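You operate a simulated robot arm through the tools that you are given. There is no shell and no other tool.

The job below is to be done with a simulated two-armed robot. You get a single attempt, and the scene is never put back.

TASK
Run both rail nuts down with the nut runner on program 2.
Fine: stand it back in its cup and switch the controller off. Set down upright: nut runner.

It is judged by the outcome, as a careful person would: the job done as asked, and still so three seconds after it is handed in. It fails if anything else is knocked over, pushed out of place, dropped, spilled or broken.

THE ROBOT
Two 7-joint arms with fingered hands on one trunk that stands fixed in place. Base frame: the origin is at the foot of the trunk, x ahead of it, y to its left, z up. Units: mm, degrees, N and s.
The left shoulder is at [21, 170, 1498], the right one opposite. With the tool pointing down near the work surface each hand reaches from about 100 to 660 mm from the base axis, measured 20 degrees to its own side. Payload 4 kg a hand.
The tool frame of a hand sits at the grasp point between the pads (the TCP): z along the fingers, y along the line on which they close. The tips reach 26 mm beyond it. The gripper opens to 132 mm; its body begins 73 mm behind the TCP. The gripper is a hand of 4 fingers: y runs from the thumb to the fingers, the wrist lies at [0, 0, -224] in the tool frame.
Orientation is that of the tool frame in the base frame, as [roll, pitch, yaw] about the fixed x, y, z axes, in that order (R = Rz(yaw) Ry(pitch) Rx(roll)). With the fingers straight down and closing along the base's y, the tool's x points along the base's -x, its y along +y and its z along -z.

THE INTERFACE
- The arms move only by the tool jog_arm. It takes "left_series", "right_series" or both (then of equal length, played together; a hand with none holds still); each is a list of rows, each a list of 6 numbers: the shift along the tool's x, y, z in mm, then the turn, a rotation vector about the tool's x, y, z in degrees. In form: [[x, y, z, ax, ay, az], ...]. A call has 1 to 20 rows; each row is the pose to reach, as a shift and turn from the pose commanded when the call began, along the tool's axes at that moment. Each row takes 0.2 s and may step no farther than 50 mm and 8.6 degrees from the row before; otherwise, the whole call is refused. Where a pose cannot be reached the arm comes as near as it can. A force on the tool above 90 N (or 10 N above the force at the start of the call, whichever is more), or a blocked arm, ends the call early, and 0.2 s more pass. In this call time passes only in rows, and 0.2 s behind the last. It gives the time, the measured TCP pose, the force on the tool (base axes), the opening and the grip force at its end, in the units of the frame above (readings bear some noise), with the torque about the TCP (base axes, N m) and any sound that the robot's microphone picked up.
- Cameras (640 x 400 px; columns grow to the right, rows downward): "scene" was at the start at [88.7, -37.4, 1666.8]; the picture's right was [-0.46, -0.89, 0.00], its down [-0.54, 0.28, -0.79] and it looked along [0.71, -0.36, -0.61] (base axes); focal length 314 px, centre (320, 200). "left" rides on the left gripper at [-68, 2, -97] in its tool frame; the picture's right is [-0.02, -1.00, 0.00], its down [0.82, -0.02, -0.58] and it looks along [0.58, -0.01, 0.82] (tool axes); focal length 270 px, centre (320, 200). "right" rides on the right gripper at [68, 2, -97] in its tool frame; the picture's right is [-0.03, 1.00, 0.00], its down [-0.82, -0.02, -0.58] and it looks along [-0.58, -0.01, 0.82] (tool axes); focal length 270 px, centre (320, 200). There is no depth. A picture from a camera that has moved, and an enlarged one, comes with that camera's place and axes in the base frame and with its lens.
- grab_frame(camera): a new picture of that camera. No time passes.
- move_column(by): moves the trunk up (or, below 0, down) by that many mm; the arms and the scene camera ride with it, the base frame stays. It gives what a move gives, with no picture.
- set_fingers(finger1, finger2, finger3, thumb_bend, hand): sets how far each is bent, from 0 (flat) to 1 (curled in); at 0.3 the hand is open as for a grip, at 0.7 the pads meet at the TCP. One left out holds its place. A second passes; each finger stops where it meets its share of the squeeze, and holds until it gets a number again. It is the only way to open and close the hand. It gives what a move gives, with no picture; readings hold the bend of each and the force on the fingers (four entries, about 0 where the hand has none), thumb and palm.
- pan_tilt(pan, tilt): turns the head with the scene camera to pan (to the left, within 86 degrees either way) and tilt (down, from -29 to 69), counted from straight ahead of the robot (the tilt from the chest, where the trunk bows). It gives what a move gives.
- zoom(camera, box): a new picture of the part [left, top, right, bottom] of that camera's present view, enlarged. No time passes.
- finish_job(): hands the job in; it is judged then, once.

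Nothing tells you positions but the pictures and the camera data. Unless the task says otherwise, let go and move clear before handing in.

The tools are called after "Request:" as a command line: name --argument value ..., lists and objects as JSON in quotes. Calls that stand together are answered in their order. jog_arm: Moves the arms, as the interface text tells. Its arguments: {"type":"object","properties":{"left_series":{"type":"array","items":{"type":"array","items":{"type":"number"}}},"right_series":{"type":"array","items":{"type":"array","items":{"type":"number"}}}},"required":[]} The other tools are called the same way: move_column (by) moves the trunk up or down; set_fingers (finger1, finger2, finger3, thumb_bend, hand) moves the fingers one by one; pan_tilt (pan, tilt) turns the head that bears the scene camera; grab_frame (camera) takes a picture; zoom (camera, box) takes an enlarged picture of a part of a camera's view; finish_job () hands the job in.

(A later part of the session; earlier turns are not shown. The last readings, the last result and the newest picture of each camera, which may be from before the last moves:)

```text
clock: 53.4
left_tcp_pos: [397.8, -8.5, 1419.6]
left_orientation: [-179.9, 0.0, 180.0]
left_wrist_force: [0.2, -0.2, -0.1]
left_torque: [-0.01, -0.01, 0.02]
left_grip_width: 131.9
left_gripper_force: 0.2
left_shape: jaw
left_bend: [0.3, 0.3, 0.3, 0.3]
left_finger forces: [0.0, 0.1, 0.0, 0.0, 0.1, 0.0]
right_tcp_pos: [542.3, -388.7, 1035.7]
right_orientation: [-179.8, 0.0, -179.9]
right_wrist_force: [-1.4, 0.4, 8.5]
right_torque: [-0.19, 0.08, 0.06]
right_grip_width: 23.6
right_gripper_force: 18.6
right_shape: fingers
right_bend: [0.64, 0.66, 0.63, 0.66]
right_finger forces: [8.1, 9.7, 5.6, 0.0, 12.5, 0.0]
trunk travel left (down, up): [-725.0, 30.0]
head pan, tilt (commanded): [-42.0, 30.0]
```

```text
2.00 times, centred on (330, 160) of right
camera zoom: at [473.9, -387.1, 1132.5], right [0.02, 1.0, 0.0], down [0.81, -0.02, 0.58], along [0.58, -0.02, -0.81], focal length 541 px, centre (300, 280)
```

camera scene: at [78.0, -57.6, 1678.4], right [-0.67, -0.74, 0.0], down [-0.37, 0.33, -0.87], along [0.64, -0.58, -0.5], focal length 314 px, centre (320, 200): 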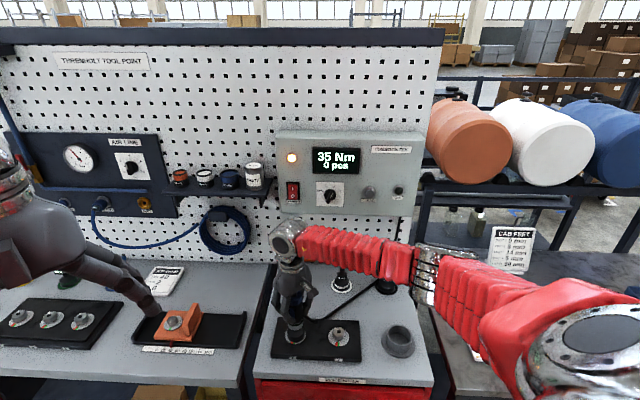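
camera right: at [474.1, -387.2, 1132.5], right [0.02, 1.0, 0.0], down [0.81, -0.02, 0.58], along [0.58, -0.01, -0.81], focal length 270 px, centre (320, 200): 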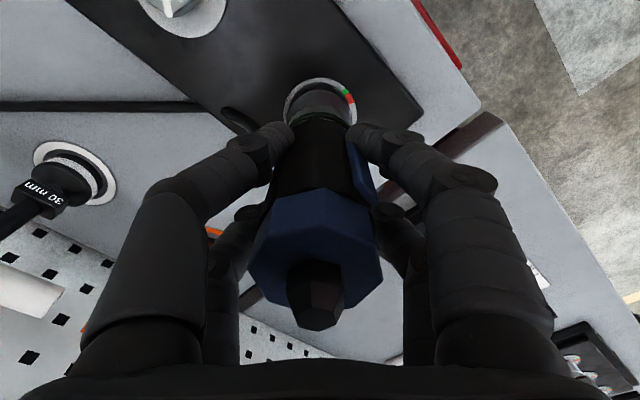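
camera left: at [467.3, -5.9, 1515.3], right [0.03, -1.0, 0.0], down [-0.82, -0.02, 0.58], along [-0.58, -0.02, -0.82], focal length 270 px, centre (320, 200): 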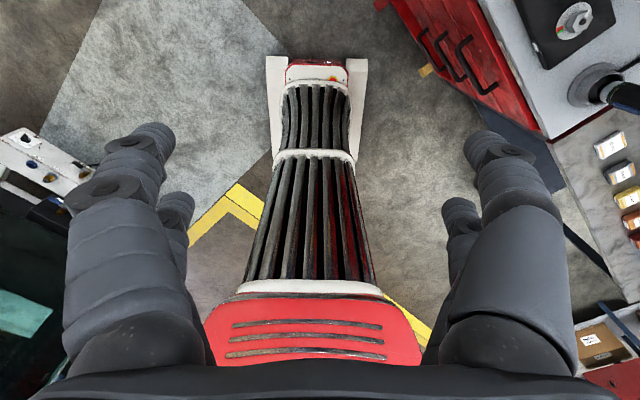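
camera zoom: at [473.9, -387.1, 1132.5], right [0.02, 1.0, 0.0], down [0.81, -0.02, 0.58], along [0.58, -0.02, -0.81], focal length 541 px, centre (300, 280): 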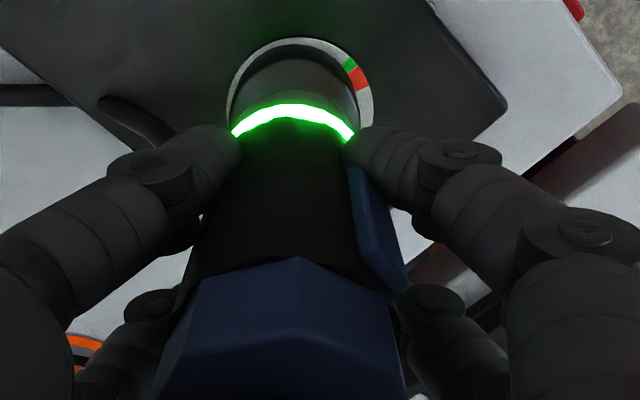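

Nut 1 is done: the ring and OK lamp are green and the display reads 1 pcs. I'll release the paddle and lift straight off.

Request:
set_fingers --hand "right" --finger1 0.3

Request:
jog_arm --right_series '[[0, 0, -6, 0, 0, 0], [0, 0, -14, 0, 0, 0], [0, 0, -28, 0, 0, 0], [0, 0, -45, 0, 0, 0], [0, 0, -62, 0, 0, 0], [0, 0, -70, 0, 0, 0]]'

Request:
zoom --camera "scene" --box '[260, 270, 350, 345]'

Request:
grab_frame --camera "right"

```text
clock: 54.4
left_tcp_pos: [398.0, -9.6, 1418.1]
left_orientation: [-179.9, -0.1, 180.0]
left_wrist_force: [-0.1, 0.0, -0.6]
left_torque: [-0.03, 0.02, 0.01]
left_grip_width: 132.1
left_gripper_force: 0.1
left_shape: jaw
left_bend: [0.3, 0.3, 0.3, 0.3]
left_finger forces: [0.1, 0.1, 0.0, 0.0, 0.1, 0.0]
right_tcp_pos: [542.8, -388.6, 1036.8]
right_orientation: [-179.9, 0.1, -179.8]
right_wrist_force: [0.1, -0.8, 8.8]
right_torque: [-0.1, 0.04, 0.03]
right_grip_width: 77.2
right_gripper_force: 13.6
right_shape: fingers
right_bend: [0.3, 0.66, 0.63, 0.66]
right_finger forces: [0.0, 12.7, 2.4, 0.1, 12.1, 0.0]
trunk travel left (down, up): [-725.0, 30.0]
head pan, tilt (commanded): [-42.0, 30.0]
```

```text
clock: 55.8
left_tcp_pos: [400.1, -10.4, 1417.8]
left_orientation: [179.9, -0.1, 179.9]
left_wrist_force: [0.0, -0.1, -0.6]
left_torque: [-0.05, -0.01, 0.03]
left_grip_width: 132.0
left_gripper_force: 0.1
left_shape: jaw
left_bend: [0.3, 0.3, 0.3, 0.3]
left_finger forces: [0.0, 0.0, 0.0, 0.0, 0.0, 0.0]
right_tcp_pos: [542.5, -389.9, 1104.4]
right_orientation: [-179.9, 0.0, -180.0]
right_wrist_force: [0.5, -1.0, -6.3]
right_torque: [-0.01, 0.02, 0.0]
right_grip_width: 77.1
right_gripper_force: 10.9
right_shape: fingers
right_bend: [0.3, 0.64, 0.63, 0.66]
right_finger forces: [0.1, 9.8, 2.3, 0.0, 9.2, 0.0]
trunk travel left (down, up): [-725.0, 30.0]
head pan, tilt (commanded): [-42.0, 30.0]
```

```text
5.33 times, centred on (305, 308) of scene
camera zoom: at [80.1, -58.6, 1678.2], right [-0.67, -0.74, 0.0], down [-0.37, 0.33, -0.87], along [0.64, -0.58, -0.5], focal length 1676 px, centre (400, -373)
```

zoom: 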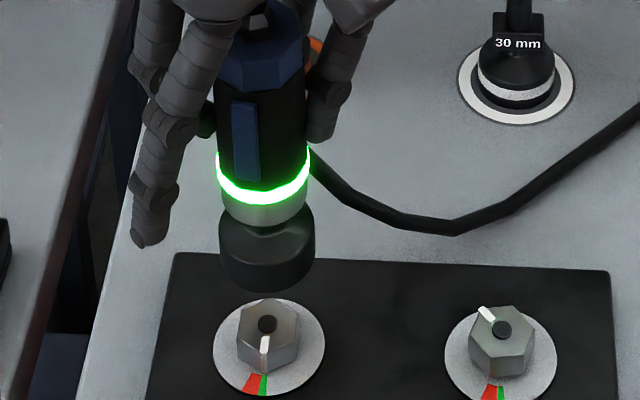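

```text
taken
camera right: at [474.8, -388.1, 1201.6], right [0.02, 1.0, 0.0], down [0.82, -0.02, 0.58], along [0.58, -0.01, -0.82], focal length 270 px, centre (320, 200)
```

right: 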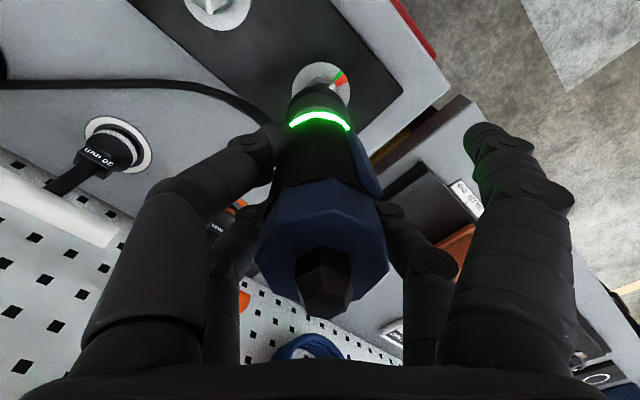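

Nut 1's pointer now sits on the green mark. On to nut 2, again stopping about 50 mm beyond it to measure.

Request:
jog_arm --right_series '[[12, -28, 0, 0, 0, 0], [24, -57, 0, 0, 0, 0], [35, -85.5, 0, 0, 0, 0]]'

Request:
zoom --camera "right" --box '[250, 0, 400, 130]'

Request:
grab_frame --camera "right"

```text
clock: 56.6
left_tcp_pos: [399.7, -11.3, 1418.2]
left_orientation: [-180.0, -0.1, 180.0]
left_wrist_force: [0.1, 0.1, 0.7]
left_torque: [0.0, 0.02, 0.0]
left_grip_width: 131.9
left_gripper_force: 0.0
left_shape: jaw
left_bend: [0.3, 0.3, 0.3, 0.3]
left_finger forces: [0.1, 0.1, 0.0, 0.0, 0.1, 0.0]
right_tcp_pos: [506.5, -477.2, 1104.8]
right_orientation: [-179.9, 0.0, -179.9]
right_wrist_force: [0.2, -0.2, -6.7]
right_torque: [0.01, 0.0, 0.02]
right_grip_width: 76.9
right_gripper_force: 10.9
right_shape: fingers
right_bend: [0.3, 0.64, 0.63, 0.65]
right_finger forces: [0.0, 10.1, 2.1, 0.0, 9.6, 0.0]
trunk travel left (down, up): [-725.0, 30.0]
head pan, tilt (commanded): [-42.0, 30.0]
```

```text
3.08 times, centred on (325, 65) of right
camera zoom: at [437.9, -476.5, 1201.1], right [0.02, 1.0, 0.0], down [0.82, -0.02, 0.58], along [0.58, -0.01, -0.82], focal length 832 px, centre (305, 615)
```

zoom: 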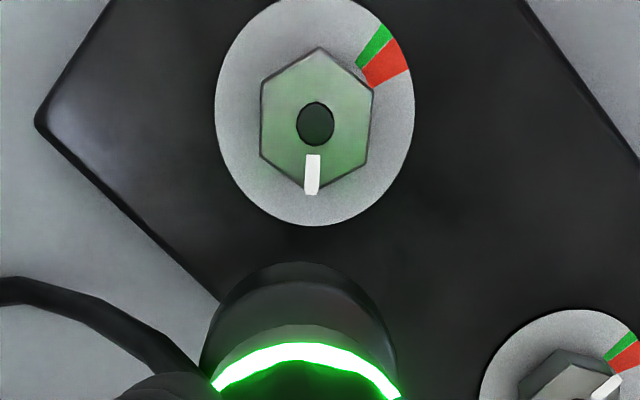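

```text
taken
camera right: at [437.9, -476.5, 1201.1], right [0.02, 1.0, 0.0], down [0.82, -0.02, 0.58], along [0.58, -0.01, -0.82], focal length 270 px, centre (320, 200)
```

right: 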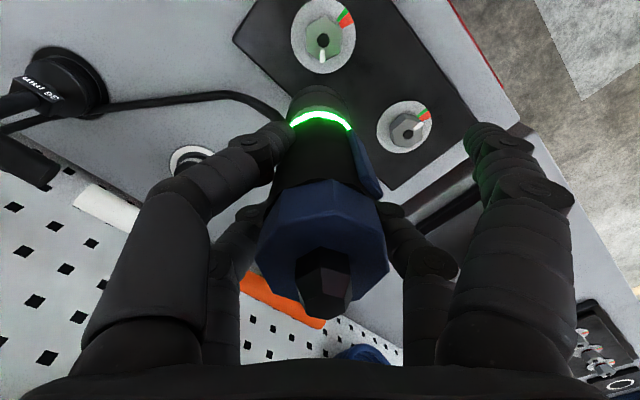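

Request:
jog_arm --right_series '[[24, 2.4, 0, 0, 0, 0], [48.5, 4.8, 0, 0, 0, 0], [48.5, 4.8, 18, 0, 0, 0], [48.5, 4.8, 36, 0, 0, 0]]'

Request:
zoom --camera "right" --box '[250, 30, 400, 160]'

Request:
zoom --camera "scene" --box '[290, 270, 380, 345]'

```text
clock: 57.6
left_tcp_pos: [400.2, -11.0, 1419.0]
left_orientation: [-179.9, -0.1, -180.0]
left_wrist_force: [-0.4, 0.9, 0.1]
left_torque: [-0.02, -0.03, 0.02]
left_grip_width: 132.1
left_gripper_force: 0.0
left_shape: jaw
left_bend: [0.3, 0.3, 0.3, 0.3]
left_finger forces: [0.0, 0.1, 0.1, 0.1, 0.0, 0.1]
right_tcp_pos: [459.8, -470.9, 1068.5]
right_orientation: [-180.0, 0.0, -180.0]
right_wrist_force: [0.2, -0.1, -6.4]
right_torque: [0.04, -0.02, 0.01]
right_grip_width: 77.1
right_gripper_force: 11.1
right_shape: fingers
right_bend: [0.3, 0.64, 0.63, 0.65]
right_finger forces: [0.0, 10.0, 2.4, 0.0, 9.5, 0.0]
trunk travel left (down, up): [-725.0, 30.0]
head pan, tilt (commanded): [-42.0, 30.0]
```

```text
3.08 times, centred on (325, 95) of right
camera zoom: at [391.6, -469.7, 1166.5], right [0.02, 1.0, 0.0], down [0.82, -0.02, 0.58], along [0.58, -0.01, -0.82], focal length 832 px, centre (305, 523)
```

zoom: 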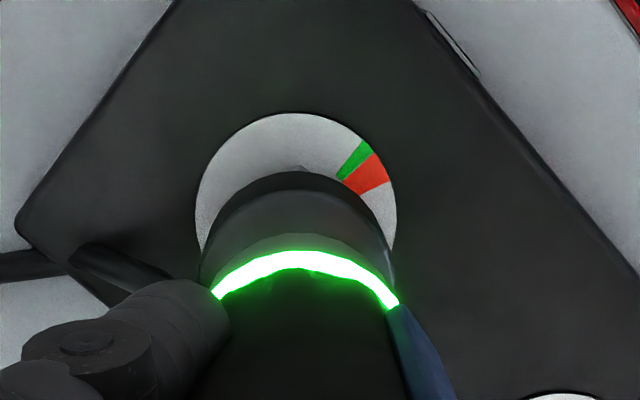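

```text
5.33 times, centred on (335, 308) of scene
camera zoom: at [79.4, -59.2, 1678.2], right [-0.67, -0.74, 0.0], down [-0.37, 0.34, -0.87], along [0.64, -0.58, -0.5], focal length 1676 px, centre (240, -373)
```

zoom: 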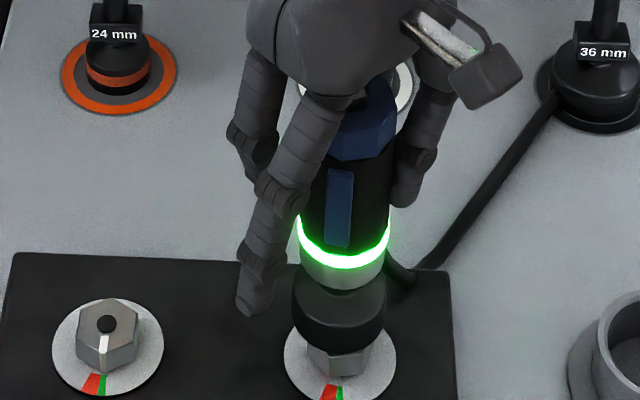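

The socket sits about 3 mm too far in +x relative to nut 2. I'll correct that and then lower gently.

Request:
jog_arm --right_series '[[3, 0, 0, 0, 0, 0], [3, 0, 6, 0, 0, 0]]'

Request:
zoom --camera "right" --box '[250, 30, 400, 160]'

Request:
zoom --camera "scene" --box '[290, 270, 380, 345]'

```text
clock: 58.2
left_tcp_pos: [398.1, -9.8, 1418.9]
left_orientation: [180.0, -0.2, 180.0]
left_wrist_force: [0.3, 0.2, -0.7]
left_torque: [0.02, 0.02, -0.04]
left_grip_width: 131.7
left_gripper_force: 0.0
left_shape: jaw
left_bend: [0.3, 0.3, 0.3, 0.3]
left_finger forces: [0.0, 0.0, 0.0, 0.0, 0.0, 0.1]
right_tcp_pos: [457.0, -470.2, 1063.2]
right_orientation: [-179.8, 0.2, -179.9]
right_wrist_force: [-0.6, 0.2, -6.9]
right_torque: [0.01, 0.0, 0.01]
right_grip_width: 77.1
right_gripper_force: 11.1
right_shape: fingers
right_bend: [0.3, 0.64, 0.63, 0.65]
right_finger forces: [0.0, 10.0, 2.3, 0.1, 9.5, 0.0]
trunk travel left (down, up): [-725.0, 30.0]
head pan, tilt (commanded): [-42.0, 30.0]
```

```text
3.08 times, centred on (325, 95) of right
camera zoom: at [389.0, -469.4, 1159.9], right [0.02, 1.0, 0.0], down [0.82, -0.02, 0.58], along [0.58, -0.01, -0.82], focal length 832 px, centre (305, 523)
```

zoom: 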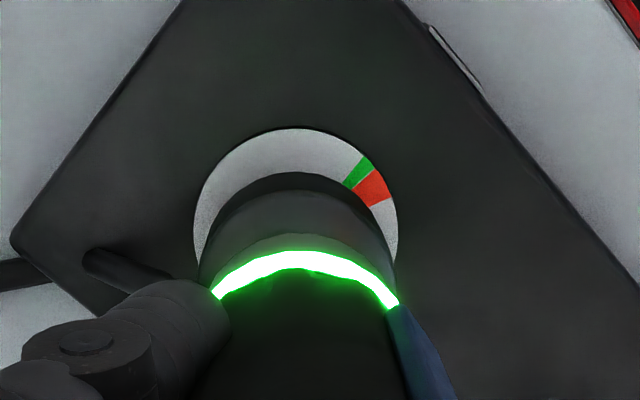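

```text
5.33 times, centred on (335, 308) of scene
camera zoom: at [79.5, -58.7, 1678.2], right [-0.67, -0.74, 0.0], down [-0.37, 0.34, -0.87], along [0.64, -0.58, -0.5], focal length 1676 px, centre (240, -373)
```

zoom: 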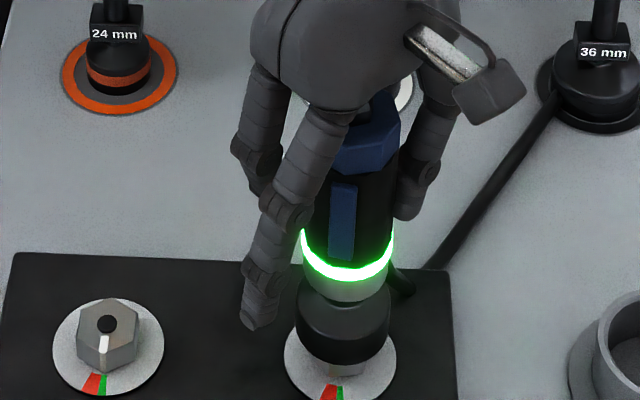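

Request:
jog_arm --right_series '[[1, 0, 5, 0, 0, 0], [1, 0, 10, 0, 0, 0], [1, 0, 15, 0, 0, 0], [1, 0, 19, 0, 0, 0], [1, 0, 23, 0, 0, 0]]'

Request:
zoom --camera "scene" --box '[290, 270, 380, 345]'

Request:
zoom --camera "right" --box '[250, 30, 400, 160]'

```text
clock: 59.4
left_tcp_pos: [399.8, -11.4, 1419.1]
left_orientation: [-179.9, -0.2, 180.0]
left_wrist_force: [-1.2, 1.2, 0.1]
left_torque: [-0.04, -0.03, 0.0]
left_grip_width: 131.9
left_gripper_force: 0.0
left_shape: jaw
left_bend: [0.3, 0.3, 0.3, 0.3]
left_finger forces: [0.0, 0.0, 0.0, 0.0, 0.0, 0.1]
right_tcp_pos: [455.9, -471.3, 1039.9]
right_orientation: [-179.9, -0.1, -179.9]
right_wrist_force: [0.1, 0.0, -6.9]
right_torque: [0.0, 0.01, 0.01]
right_grip_width: 77.0
right_gripper_force: 11.0
right_shape: fingers
right_bend: [0.3, 0.64, 0.63, 0.65]
right_finger forces: [0.0, 10.0, 2.2, 0.0, 9.5, 0.0]
trunk travel left (down, up): [-725.0, 30.0]
head pan, tilt (commanded): [-42.0, 30.0]
```

```text
5.33 times, centred on (335, 308) of scene
camera zoom: at [79.8, -58.7, 1678.2], right [-0.67, -0.74, 0.0], down [-0.37, 0.34, -0.87], along [0.64, -0.58, -0.5], focal length 1676 px, centre (240, -373)
```

zoom: 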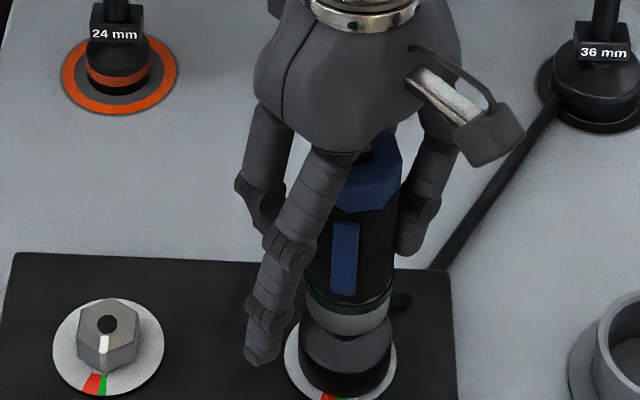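

```text
3.08 times, centred on (325, 95) of right
camera zoom: at [387.2, -469.9, 1136.5], right [0.02, 1.0, 0.0], down [0.82, -0.02, 0.58], along [0.58, -0.01, -0.82], focal length 832 px, centre (305, 523)
```

zoom: 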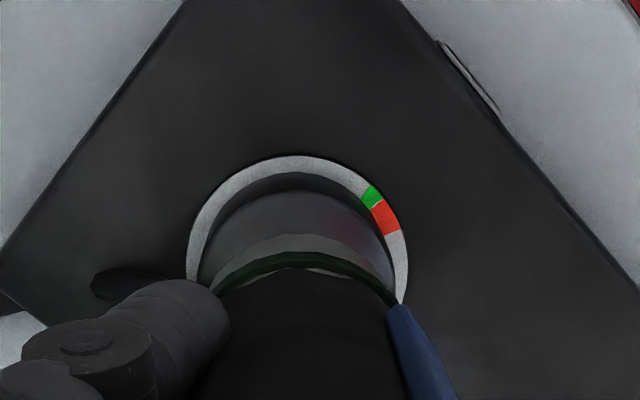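

Request:
jog_arm --right_series '[[0, 0, 2, 0, 0, 0], [0, 0, 4, 0, 0, 0]]'

Request:
zoom --camera "scene" --box '[290, 270, 380, 345]'

```text
clock: 60.0
left_tcp_pos: [398.3, -10.1, 1419.0]
left_orientation: [-179.8, -0.1, 179.9]
left_wrist_force: [-0.1, 0.1, 0.1]
left_torque: [0.0, 0.04, 0.03]
left_grip_width: 131.9
left_gripper_force: 0.1
left_shape: jaw
left_bend: [0.3, 0.3, 0.3, 0.3]
left_finger forces: [0.0, 0.0, 0.0, 0.1, 0.0, 0.0]
right_tcp_pos: [456.6, -469.3, 1037.3]
right_orientation: [-179.9, 0.1, -179.8]
right_wrist_force: [0.6, -0.7, 2.7]
right_torque: [-0.05, -0.03, 0.08]
right_grip_width: 77.7
right_gripper_force: 11.5
right_shape: fingers
right_bend: [0.3, 0.64, 0.64, 0.66]
right_finger forces: [0.1, 9.8, 2.9, 0.0, 9.7, 0.1]
trunk travel left (down, up): [-725.0, 30.0]
head pan, tilt (commanded): [-42.0, 30.0]
```

```text
5.33 times, centred on (335, 308) of scene
camera zoom: at [79.0, -57.7, 1678.4], right [-0.67, -0.74, 0.0], down [-0.37, 0.33, -0.87], along [0.64, -0.58, -0.5], focal length 1676 px, centre (240, -373)
```

zoom: 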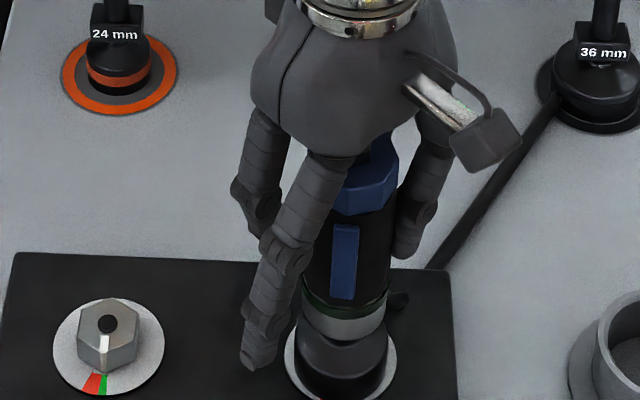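

Seated on nut 2 at the same height as nut 1. I'll add a touch of down force and squeeze the paddle.

Request:
jog_arm --right_series '[[0, 0, 1.5, 0, 0, 0]]'

Request:
set_fingers --hand "right" --finger1 0.85

Request:
zoom --camera "scene" --box '[290, 270, 380, 345]'

Request:
zoom --camera "scene" --box '[270, 120, 430, 230]'

```text
clock: 60.4
left_tcp_pos: [399.2, -8.3, 1419.6]
left_orientation: [-179.9, 0.1, 179.9]
left_wrist_force: [-0.2, 0.5, 0.7]
left_torque: [0.0, 0.0, 0.0]
left_grip_width: 131.8
left_gripper_force: 0.0
left_shape: jaw
left_bend: [0.3, 0.3, 0.3, 0.3]
left_finger forces: [0.0, 0.1, 0.0, 0.0, 0.0, 0.0]
right_tcp_pos: [455.7, -468.8, 1037.1]
right_orientation: [-179.9, 0.3, -179.9]
right_wrist_force: [1.5, -0.9, 10.7]
right_torque: [-0.1, -0.02, 0.02]
right_grip_width: 77.5
right_gripper_force: 13.7
right_shape: fingers
right_bend: [0.3, 0.66, 0.64, 0.66]
right_finger forces: [0.0, 13.0, 3.1, 0.0, 11.2, 0.1]
trunk travel left (down, up): [-725.0, 30.0]
head pan, tilt (commanded): [-42.0, 30.0]
```

```text
clock: 61.4
left_tcp_pos: [397.9, -8.6, 1419.6]
left_orientation: [-179.9, 0.0, -180.0]
left_wrist_force: [0.0, 0.0, 0.3]
left_torque: [0.03, 0.02, 0.04]
left_grip_width: 131.9
left_gripper_force: 0.0
left_shape: jaw
left_bend: [0.3, 0.3, 0.3, 0.3]
left_finger forces: [0.0, 0.0, 0.0, 0.0, 0.1, 0.0]
right_tcp_pos: [455.1, -468.5, 1036.3]
right_orientation: [-179.9, 0.3, -179.8]
right_wrist_force: [2.6, -0.2, 14.1]
right_torque: [-0.19, -0.01, 0.15]
right_grip_width: 24.5
right_gripper_force: 20.4
right_shape: fingers
right_bend: [0.64, 0.67, 0.64, 0.66]
right_finger forces: [9.2, 11.3, 6.7, 0.0, 13.4, 0.1]
trunk travel left (down, up): [-725.0, 30.0]
head pan, tilt (commanded): [-42.0, 30.0]
```

```text
5.33 times, centred on (335, 308) of scene
camera zoom: at [78.4, -56.7, 1678.4], right [-0.67, -0.74, 0.0], down [-0.37, 0.33, -0.87], along [0.64, -0.58, -0.5], focal length 1676 px, centre (240, -373)
```

zoom: 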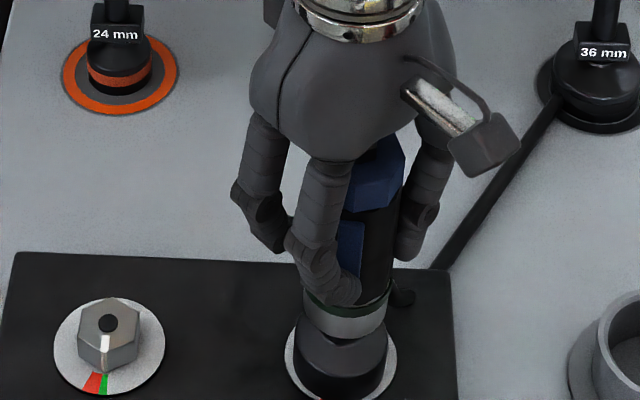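

```text
3.64 times, centred on (350, 175) of scene
camera zoom: at [78.4, -56.7, 1678.4], right [-0.67, -0.74, 0.0], down [-0.37, 0.33, -0.87], along [0.64, -0.58, -0.5], focal length 1143 px, centre (211, 291)
```

zoom: 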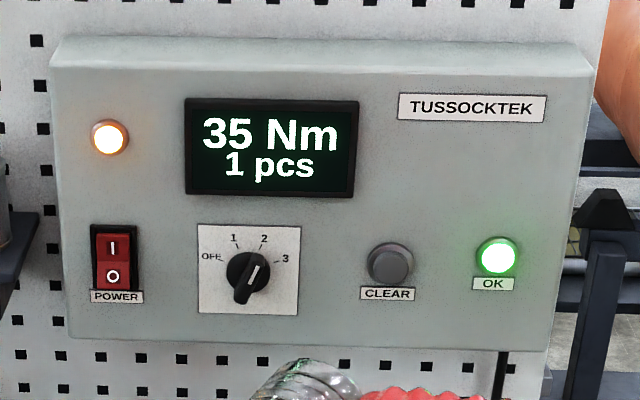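

Request:
jog_arm --right_series '[[0, 0, 0, 0, 0, 0], [0, 0, 0, 0, 0, 0]]'

Request:
zoom --camera "scene" --box '[270, 120, 430, 230]'

Request:
zoom --camera "scene" --box '[290, 270, 380, 345]'

```text
clock: 62.0
left_tcp_pos: [398.2, -9.5, 1418.7]
left_orientation: [-180.0, 0.1, -180.0]
left_wrist_force: [0.1, -0.1, -0.1]
left_torque: [0.0, -0.03, 0.01]
left_grip_width: 131.8
left_gripper_force: 0.0
left_shape: jaw
left_bend: [0.3, 0.3, 0.3, 0.3]
left_finger forces: [0.0, 0.0, 0.0, 0.0, 0.1, 0.1]
right_tcp_pos: [454.6, -469.7, 1036.7]
right_orientation: [-179.8, 0.1, -179.9]
right_wrist_force: [1.6, -2.4, 14.9]
right_torque: [-0.34, 0.04, 0.12]
right_grip_width: 24.8
right_gripper_force: 19.6
right_shape: fingers
right_bend: [0.64, 0.67, 0.64, 0.66]
right_finger forces: [8.7, 9.3, 8.2, 0.0, 13.5, 0.0]
trunk travel left (down, up): [-725.0, 30.0]
head pan, tilt (commanded): [-42.0, 30.0]
```

```text
3.64 times, centred on (350, 175) of scene
camera zoom: at [78.3, -57.1, 1678.4], right [-0.67, -0.74, 0.0], down [-0.37, 0.33, -0.87], along [0.64, -0.58, -0.5], focal length 1143 px, centre (211, 291)
```

zoom: 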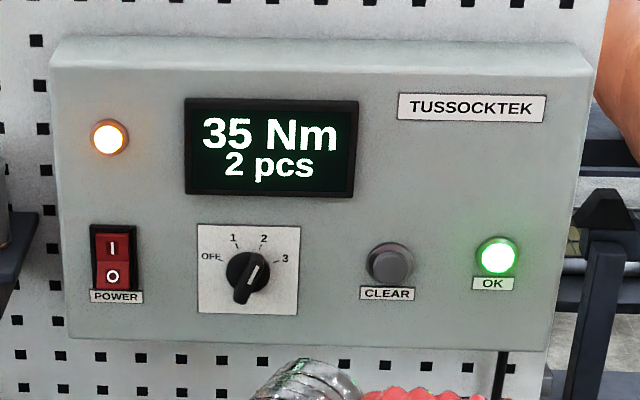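

```text
5.33 times, centred on (335, 308) of scene
camera zoom: at [78.3, -57.1, 1678.4], right [-0.67, -0.74, 0.0], down [-0.37, 0.33, -0.87], along [0.64, -0.58, -0.5], focal length 1676 px, centre (240, -373)
```

zoom: 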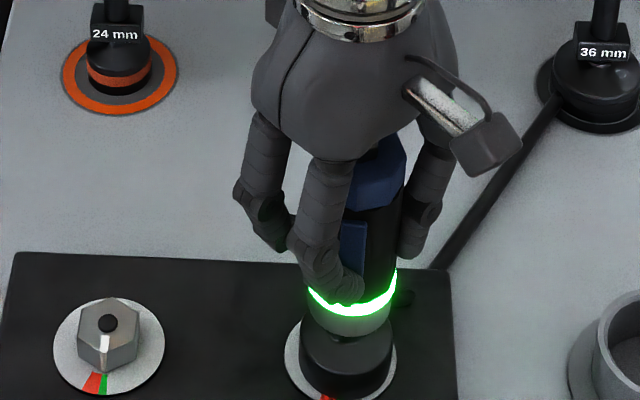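

Both nuts are counted: 2 pcs with OK lit. I'll release the paddle and lift straight up.

Request:
set_fingers --hand "right" --finger1 0.3

Request:
jog_arm --right_series '[[0, 0, -6, 0, 0, 0], [0, 0, -14, 0, 0, 0], [0, 0, -28, 0, 0, 0], [0, 0, -45, 0, 0, 0], [0, 0, -62, 0, 0, 0], [0, 0, -70, 0, 0, 0]]'

Request:
grab_frame --camera "scene"

Request:
zoom --camera "scene" --box '[280, 270, 370, 345]'

Request:
grab_frame --camera "right"

```text
clock: 63.0
left_tcp_pos: [398.4, -8.9, 1418.7]
left_orientation: [-180.0, -0.1, -180.0]
left_wrist_force: [0.1, -0.1, -0.7]
left_torque: [0.03, -0.02, 0.01]
left_grip_width: 131.7
left_gripper_force: 0.0
left_shape: jaw
left_bend: [0.3, 0.3, 0.3, 0.3]
left_finger forces: [0.1, 0.0, 0.0, 0.1, 0.0, 0.0]
right_tcp_pos: [454.9, -469.6, 1035.8]
right_orientation: [-179.9, 0.1, -179.9]
right_wrist_force: [1.3, -6.0, 16.0]
right_torque: [-0.32, 0.07, 0.07]
right_grip_width: 79.5
right_gripper_force: 14.3
right_shape: fingers
right_bend: [0.3, 0.67, 0.64, 0.66]
right_finger forces: [0.0, 10.7, 4.4, 0.0, 13.6, 0.1]
trunk travel left (down, up): [-725.0, 30.0]
head pan, tilt (commanded): [-42.0, 30.0]
```

```text
clock: 64.4
left_tcp_pos: [399.9, -9.9, 1418.6]
left_orientation: [180.0, -0.2, -180.0]
left_wrist_force: [0.1, -0.2, -1.4]
left_torque: [0.01, 0.02, -0.01]
left_grip_width: 131.8
left_gripper_force: 0.0
left_shape: jaw
left_bend: [0.3, 0.3, 0.3, 0.3]
left_finger forces: [0.0, 0.1, 0.1, 0.1, 0.0, 0.0]
right_tcp_pos: [456.7, -470.6, 1104.1]
right_orientation: [-179.9, 0.0, -179.9]
right_wrist_force: [0.7, 0.7, -7.2]
right_torque: [-0.01, -0.03, 0.05]
right_grip_width: 78.2
right_gripper_force: 11.0
right_shape: fingers
right_bend: [0.3, 0.64, 0.64, 0.65]
right_finger forces: [0.1, 10.5, 2.0, 0.0, 9.9, 0.1]
trunk travel left (down, up): [-725.0, 30.0]
head pan, tilt (commanded): [-42.0, 30.0]
```

```text
taken
camera scene: at [79.5, -58.8, 1678.2], right [-0.67, -0.74, 0.0], down [-0.37, 0.34, -0.87], along [0.64, -0.58, -0.5], focal length 314 px, centre (320, 200)
```

scene: 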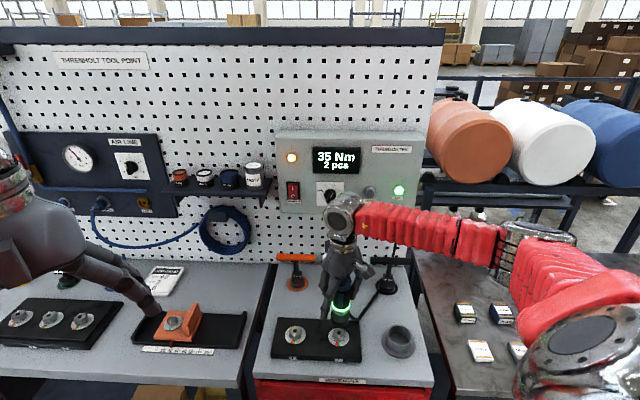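

```text
5.33 times, centred on (325, 308) of scene
camera zoom: at [79.5, -58.8, 1678.2], right [-0.67, -0.74, 0.0], down [-0.37, 0.34, -0.87], along [0.64, -0.58, -0.5], focal length 1676 px, centre (293, -373)
```

zoom: 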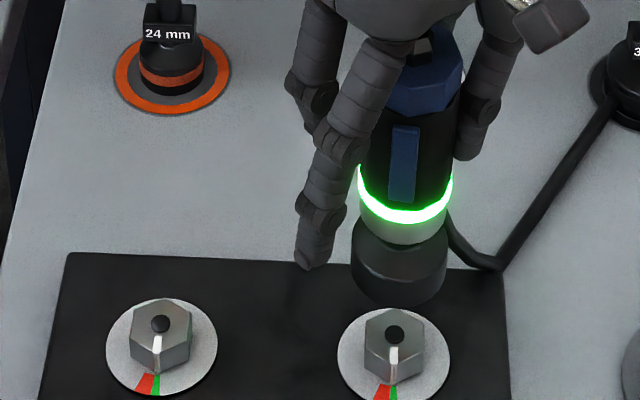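

```text
taken
camera right: at [388.2, -469.2, 1200.3], right [0.02, 1.0, 0.0], down [0.82, -0.02, 0.58], along [0.58, -0.01, -0.82], focal length 270 px, centre (320, 200)
```

right: 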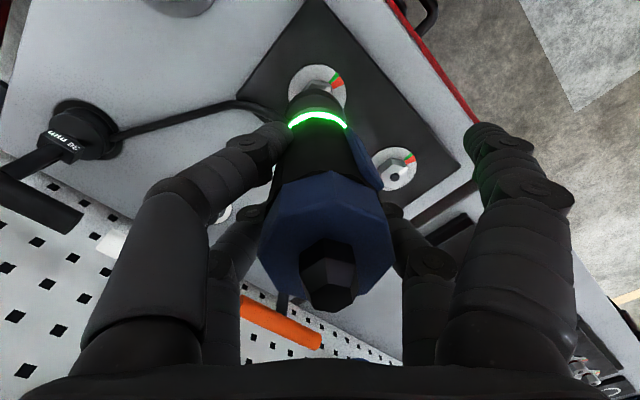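

Both pointers are on green. I'll take the runner back toward the cup, stopping 55 mm beyond it so I can see the rim.

Request:
jog_arm --right_series '[[14, -30, 0, 0, 0, 0], [28, -61, 0, 0, 0, 0], [42, -92, 0, 0, 0, 0], [56, -122, 0, 0, 0, 0]]'

Request:
grab_frame --camera "right"

Request:
zoom --camera "right" --box '[250, 0, 400, 130]'

Request:
zoom --camera "scene" --box '[340, 220, 460, 370]'

```text
clock: 65.4
left_tcp_pos: [398.9, -11.0, 1418.0]
left_orientation: [179.9, 0.0, -180.0]
left_wrist_force: [0.4, -0.7, -0.7]
left_torque: [0.0, -0.03, -0.02]
left_grip_width: 132.3
left_gripper_force: 0.0
left_shape: jaw
left_bend: [0.3, 0.3, 0.3, 0.3]
left_finger forces: [0.0, 0.0, 0.0, 0.0, 0.0, 0.0]
right_tcp_pos: [397.5, -593.3, 1103.7]
right_orientation: [180.0, 0.2, -179.9]
right_wrist_force: [-0.5, -0.5, -7.6]
right_torque: [-0.02, 0.01, -0.02]
right_grip_width: 77.8
right_gripper_force: 10.6
right_shape: fingers
right_bend: [0.3, 0.64, 0.64, 0.65]
right_finger forces: [0.0, 10.1, 1.6, 0.1, 9.8, 0.1]
trunk travel left (down, up): [-725.0, 30.0]
head pan, tilt (commanded): [-42.0, 30.0]
```

```text
taken
camera right: at [330.4, -592.7, 1200.1], right [0.02, 1.0, 0.0], down [0.81, -0.02, 0.58], along [0.58, -0.01, -0.81], focal length 270 px, centre (320, 200)
```

right: 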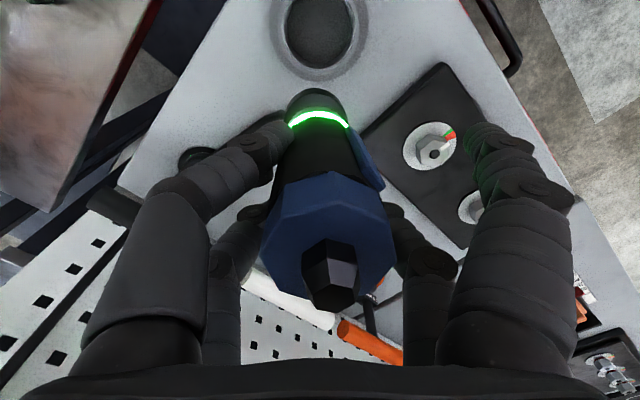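

```text
3.08 times, centred on (325, 65) of right
camera zoom: at [330.4, -592.7, 1200.1], right [0.02, 1.0, 0.0], down [0.81, -0.02, 0.58], along [0.58, -0.01, -0.81], focal length 832 px, centre (305, 615)
```

zoom: 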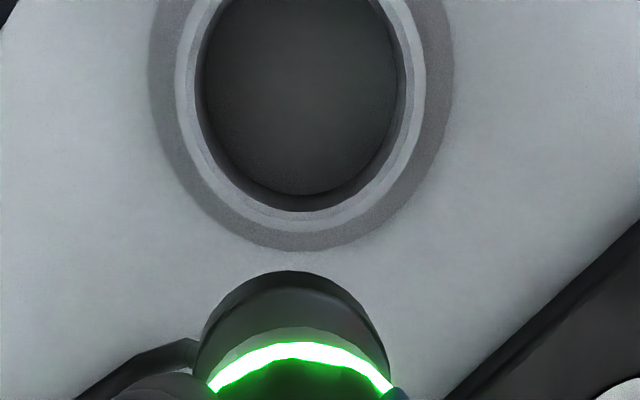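

```text
2.67 times, centred on (400, 295) of scene
camera zoom: at [78.2, -59.7, 1678.2], right [-0.67, -0.74, 0.0], down [-0.37, 0.34, -0.87], along [0.64, -0.58, -0.5], focal length 838 px, centre (107, -53)
```

zoom: 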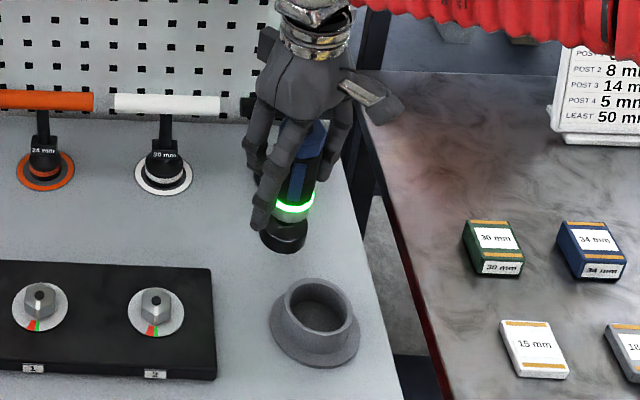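

The cup centre is 55 mm back in x. After the two runs the runner leans about 3° toward the paddle side in my grip. I'll straighten the hand by that amount while moving over the cup.

Request:
jog_arm --right_series '[[17, 0, 0, -0.6, 0.9, 0], [34, 0, 0, -1.2, 1.9, 0], [51, 0.2, 0, -1.87, 2.8, 0]]'

Request:
zoom --camera "right" --box '[230, 10, 420, 180]'

Request:
zoom --camera "scene" --box '[360, 250, 450, 340]'

```text
clock: 66.2
left_tcp_pos: [399.9, -10.0, 1418.7]
left_orientation: [-180.0, -0.1, 180.0]
left_wrist_force: [0.4, -0.9, -0.8]
left_torque: [0.0, -0.01, 0.0]
left_grip_width: 132.0
left_gripper_force: 0.0
left_shape: jaw
left_bend: [0.3, 0.3, 0.3, 0.3]
left_finger forces: [0.1, 0.0, 0.1, 0.0, 0.1, 0.1]
right_tcp_pos: [348.6, -594.9, 1103.7]
right_orientation: [178.2, -2.6, -179.7]
right_wrist_force: [0.2, 0.5, -6.5]
right_torque: [-0.01, -0.04, 0.01]
right_grip_width: 77.8
right_gripper_force: 10.9
right_shape: fingers
right_bend: [0.3, 0.64, 0.64, 0.65]
right_finger forces: [0.0, 10.1, 1.8, 0.1, 9.7, 0.0]
trunk travel left (down, up): [-725.0, 30.0]
head pan, tilt (commanded): [-42.0, 30.0]
```

```text
2.35 times, centred on (325, 95) of right
camera zoom: at [284.7, -596.3, 1203.6], right [0.02, 1.0, 0.03], down [0.84, -0.04, 0.54], along [0.54, 0.01, -0.84], focal length 636 px, centre (308, 447)
```

zoom: 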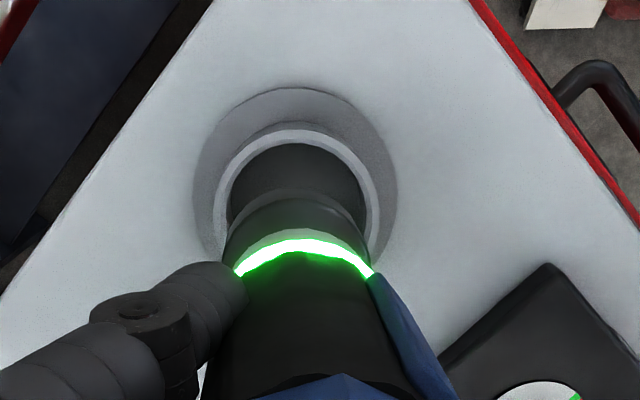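

```text
4.44 times, centred on (405, 295) of scene
camera zoom: at [79.4, -58.8, 1678.2], right [-0.67, -0.74, 0.0], down [-0.37, 0.34, -0.87], along [0.64, -0.58, -0.5], focal length 1396 px, centre (-58, -222)
```

zoom: 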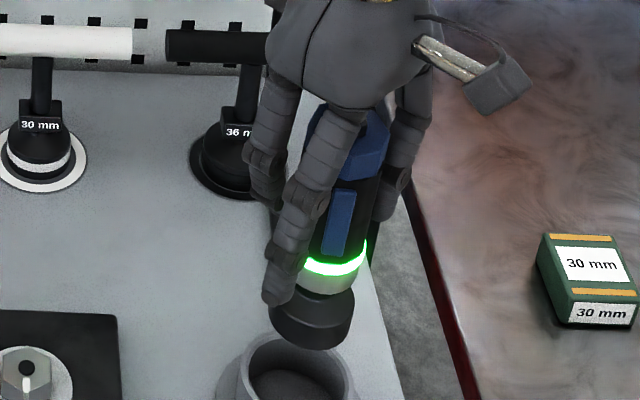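

Request:
jog_arm --right_series '[[-3, -0.7, 0, 0, 2, 0]]'

Request:
zoom --camera "right" --box '[230, 10, 420, 180]'

Request:
zoom --camera "scene" --box '[375, 255, 425, 330]'

```text
clock: 66.6
left_tcp_pos: [399.8, -10.5, 1418.1]
left_orientation: [-180.0, -0.2, 179.9]
left_wrist_force: [1.3, -0.4, -0.5]
left_torque: [-0.01, 0.03, -0.03]
left_grip_width: 132.1
left_gripper_force: 0.0
left_shape: jaw
left_bend: [0.3, 0.3, 0.3, 0.3]
left_finger forces: [0.0, 0.0, 0.0, 0.1, 0.1, 0.0]
right_tcp_pos: [352.0, -593.9, 1104.0]
right_orientation: [178.2, -4.8, -179.8]
right_wrist_force: [0.1, -0.1, -7.5]
right_torque: [0.02, -0.08, 0.01]
right_grip_width: 77.9
right_gripper_force: 11.3
right_shape: fingers
right_bend: [0.3, 0.64, 0.64, 0.65]
right_finger forces: [0.0, 10.2, 1.8, 0.1, 9.6, 0.0]
trunk travel left (down, up): [-725.0, 30.0]
head pan, tilt (commanded): [-42.0, 30.0]
```

```text
2.35 times, centred on (325, 95) of right
camera zoom: at [292.0, -596.4, 1205.8], right [0.02, 1.0, 0.03], down [0.86, -0.04, 0.51], along [0.51, 0.01, -0.86], focal length 636 px, centre (308, 447)
```

zoom: 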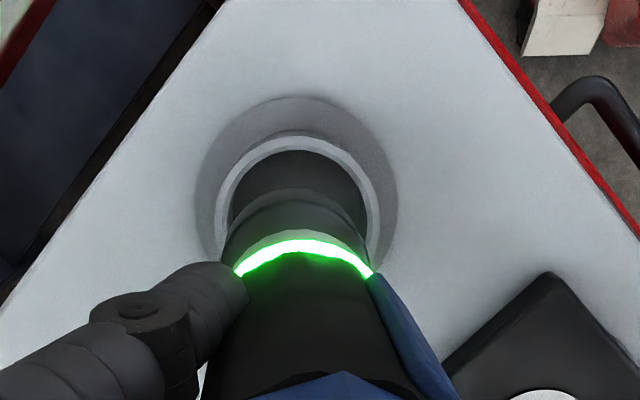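

```text
5.33 times, centred on (400, 292) of scene
camera zoom: at [80.2, -58.8, 1678.1], right [-0.67, -0.74, 0.0], down [-0.37, 0.34, -0.87], along [0.64, -0.58, -0.5], focal length 1676 px, centre (-107, -293)
```

zoom: 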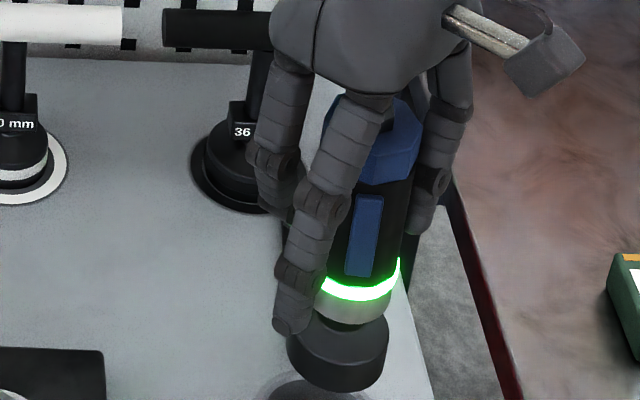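

The runner should now be upright and over the cup centre. I'll lower it straight down in base z in stages.

Request:
jog_arm --right_series '[[0.7, -0.3, 10, 0, 0, 0], [-0.2, -0.6, 20, 0, 0, 0], [-1, -0.9, 30, 0, 0, 0], [-1.8, -1.25, 39.8, 0, 0, 0], [-2.7, -1.6, 49.8, 0, 0, 0]]'

Request:
zoom --camera "right" --box '[230, 10, 420, 180]'

Request:
zoom --camera "scene" --box '[360, 270, 440, 360]'

```text
clock: 67.8
left_tcp_pos: [400.1, -11.2, 1418.7]
left_orientation: [179.9, -0.2, -179.9]
left_wrist_force: [-0.4, -0.1, 0.8]
left_torque: [0.03, 0.01, 0.02]
left_grip_width: 131.9
left_gripper_force: 0.0
left_shape: jaw
left_bend: [0.3, 0.3, 0.3, 0.3]
left_finger forces: [0.0, 0.0, 0.1, 0.0, 0.1, 0.0]
right_tcp_pos: [350.3, -594.1, 1053.3]
right_orientation: [178.2, -4.8, -179.8]
right_wrist_force: [1.4, -0.4, -6.9]
right_torque: [0.01, -0.05, 0.0]
right_grip_width: 78.0
right_gripper_force: 10.9
right_shape: fingers
right_bend: [0.3, 0.64, 0.64, 0.65]
right_finger forces: [0.0, 10.1, 1.8, 0.1, 9.6, 0.0]
trunk travel left (down, up): [-725.0, 30.0]
head pan, tilt (commanded): [-42.0, 30.0]
```

```text
2.35 times, centred on (325, 95) of right
camera zoom: at [290.2, -595.6, 1155.6], right [0.02, 1.0, 0.03], down [0.86, -0.04, 0.51], along [0.51, 0.01, -0.86], focal length 636 px, centre (308, 447)
```

zoom: 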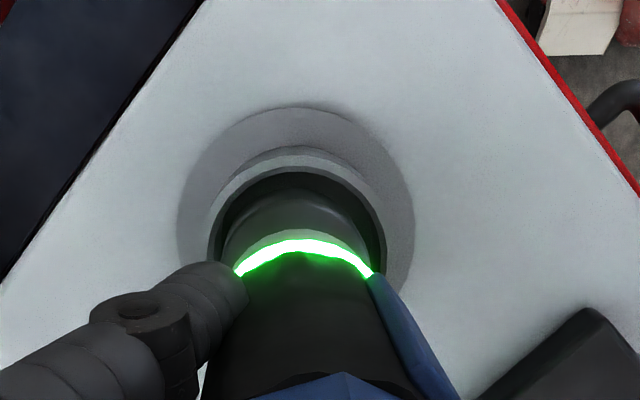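

```text
4.44 times, centred on (400, 315) of scene
camera zoom: at [79.6, -59.1, 1678.2], right [-0.67, -0.74, 0.0], down [-0.37, 0.34, -0.87], along [0.64, -0.58, -0.5], focal length 1396 px, centre (-36, -311)
```

zoom: 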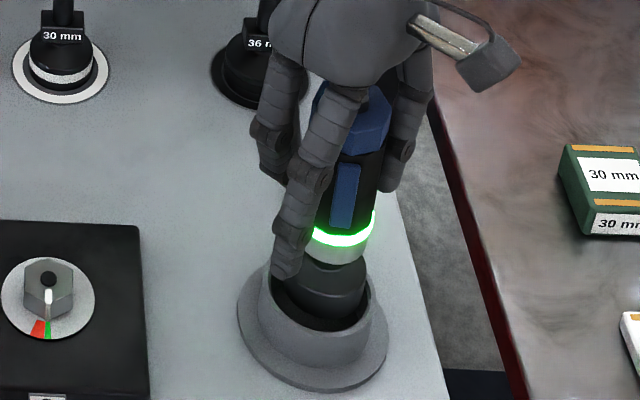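

Request:
jog_arm --right_series '[[-0.8, -0.3, 10, 0, 0, 0], [-1.7, -0.6, 20, 0, 0, 0], [-2.3, -0.9, 27, 0, 0, 0]]'

Request:
zoom --camera "right" --box '[230, 10, 420, 180]'

Request:
zoom --camera "scene" --box '[360, 270, 440, 360]'

```text
clock: 68.6
left_tcp_pos: [398.7, -9.7, 1418.6]
left_orientation: [180.0, -0.1, 180.0]
left_wrist_force: [-0.4, 0.6, -0.3]
left_torque: [0.0, 0.03, -0.02]
left_grip_width: 131.7
left_gripper_force: 0.1
left_shape: jaw
left_bend: [0.3, 0.3, 0.3, 0.3]
left_finger forces: [0.0, 0.1, 0.0, 0.0, 0.0, 0.0]
right_tcp_pos: [351.7, -593.3, 1028.0]
right_orientation: [178.2, -4.7, -179.7]
right_wrist_force: [-0.5, 0.0, -7.5]
right_torque: [0.04, -0.06, 0.02]
right_grip_width: 77.9
right_gripper_force: 10.3
right_shape: fingers
right_bend: [0.3, 0.64, 0.64, 0.65]
right_finger forces: [0.1, 10.1, 1.9, 0.0, 9.6, 0.1]
trunk travel left (down, up): [-725.0, 30.0]
head pan, tilt (commanded): [-42.0, 30.0]
```

```text
2.35 times, centred on (325, 95) of right
camera zoom: at [290.9, -595.4, 1128.8], right [0.02, 1.0, 0.03], down [0.86, -0.04, 0.51], along [0.51, 0.01, -0.86], focal length 636 px, centre (308, 447)
```

zoom: 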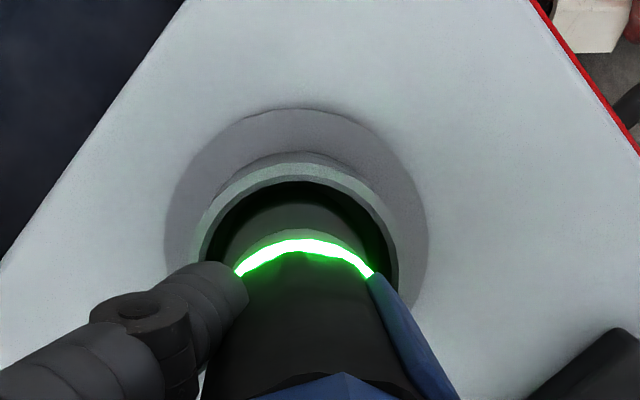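

```text
4.44 times, centred on (400, 315) of scene
camera zoom: at [79.5, -58.9, 1678.2], right [-0.67, -0.74, 0.0], down [-0.37, 0.34, -0.87], along [0.64, -0.58, -0.5], focal length 1396 px, centre (-36, -311)
```

zoom: 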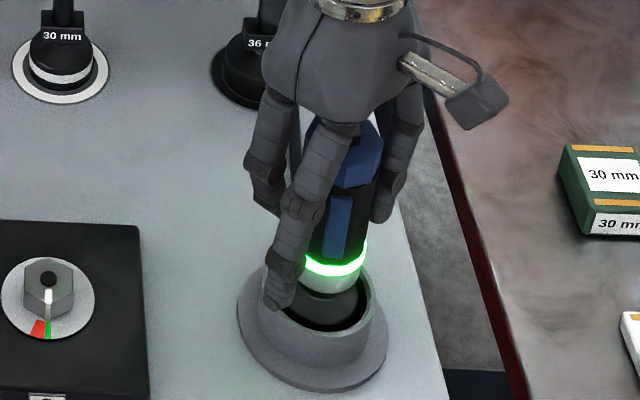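

Request:
jog_arm --right_series '[[-0.3, -0.1, 4, 0, 0, 0], [-0.6, -0.2, 7, 0, 0, 0], [-0.75, -0.3, 9, 0, 0, 0]]'

```text
clock: 69.4
left_tcp_pos: [398.8, -9.1, 1420.0]
left_orientation: [180.0, -0.2, 180.0]
left_wrist_force: [-0.6, -0.6, -0.2]
left_torque: [0.0, 0.03, -0.01]
left_grip_width: 131.9
left_gripper_force: 0.1
left_shape: jaw
left_bend: [0.3, 0.3, 0.3, 0.3]
left_finger forces: [0.0, 0.1, 0.0, 0.0, 0.0, 0.1]
right_tcp_pos: [350.8, -593.9, 1018.9]
right_orientation: [178.2, -4.6, -179.8]
right_wrist_force: [-0.7, -1.3, -3.2]
right_torque: [-0.01, -0.02, -0.03]
right_grip_width: 77.8
right_gripper_force: 11.2
right_shape: fingers
right_bend: [0.3, 0.64, 0.64, 0.65]
right_finger forces: [0.0, 9.8, 2.0, 0.0, 10.1, 0.0]
trunk travel left (down, up): [-725.0, 30.0]
head pan, tilt (commanded): [-42.0, 30.0]
```

Request:
jog_arm --right_series '[[-0.1, 0, 1.2, 0, 0, 0]]'

Request:
zoom --camera "scene" --box '[360, 270, 440, 360]'

Request:
zoom --camera "right" --box '[230, 10, 420, 180]'

```text
clock: 69.8
left_tcp_pos: [399.1, -9.1, 1418.9]
left_orientation: [179.9, -0.1, -180.0]
left_wrist_force: [0.0, -0.1, 1.0]
left_torque: [-0.02, 0.01, 0.0]
left_grip_width: 131.9
left_gripper_force: 0.0
left_shape: jaw
left_bend: [0.3, 0.3, 0.3, 0.3]
left_finger forces: [0.0, 0.1, 0.0, 0.0, 0.1, 0.0]
right_tcp_pos: [350.5, -593.9, 1018.3]
right_orientation: [178.3, -4.6, -179.8]
right_wrist_force: [0.5, -2.9, 2.4]
right_torque: [-0.09, -0.03, 0.05]
right_grip_width: 78.2
right_gripper_force: 12.5
right_shape: fingers
right_bend: [0.3, 0.65, 0.64, 0.65]
right_finger forces: [0.0, 10.5, 2.7, 0.0, 11.4, 0.1]
trunk travel left (down, up): [-725.0, 30.0]
head pan, tilt (commanded): [-42.0, 30.0]
```

```text
4.44 times, centred on (400, 315) of scene
camera zoom: at [78.6, -58.2, 1678.3], right [-0.67, -0.74, 0.0], down [-0.37, 0.33, -0.87], along [0.64, -0.58, -0.5], focal length 1396 px, centre (-36, -311)
```

zoom: 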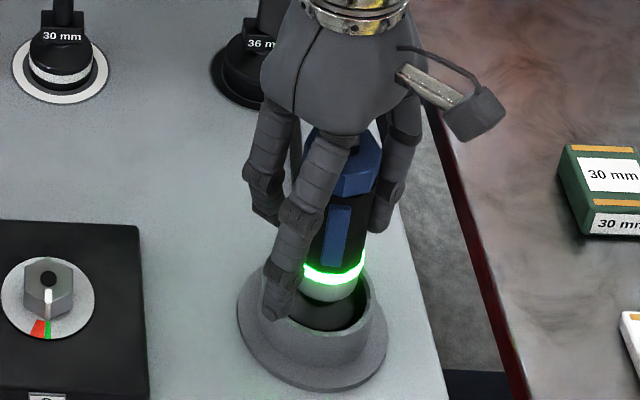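

```text
2.35 times, centred on (325, 95) of right
camera zoom: at [290.3, -595.1, 1120.4], right [0.02, 1.0, 0.03], down [0.86, -0.04, 0.51], along [0.51, 0.01, -0.86], focal length 636 px, centre (308, 447)
```

zoom: 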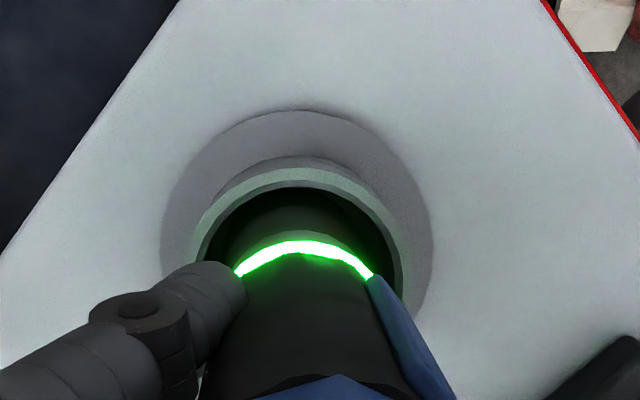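

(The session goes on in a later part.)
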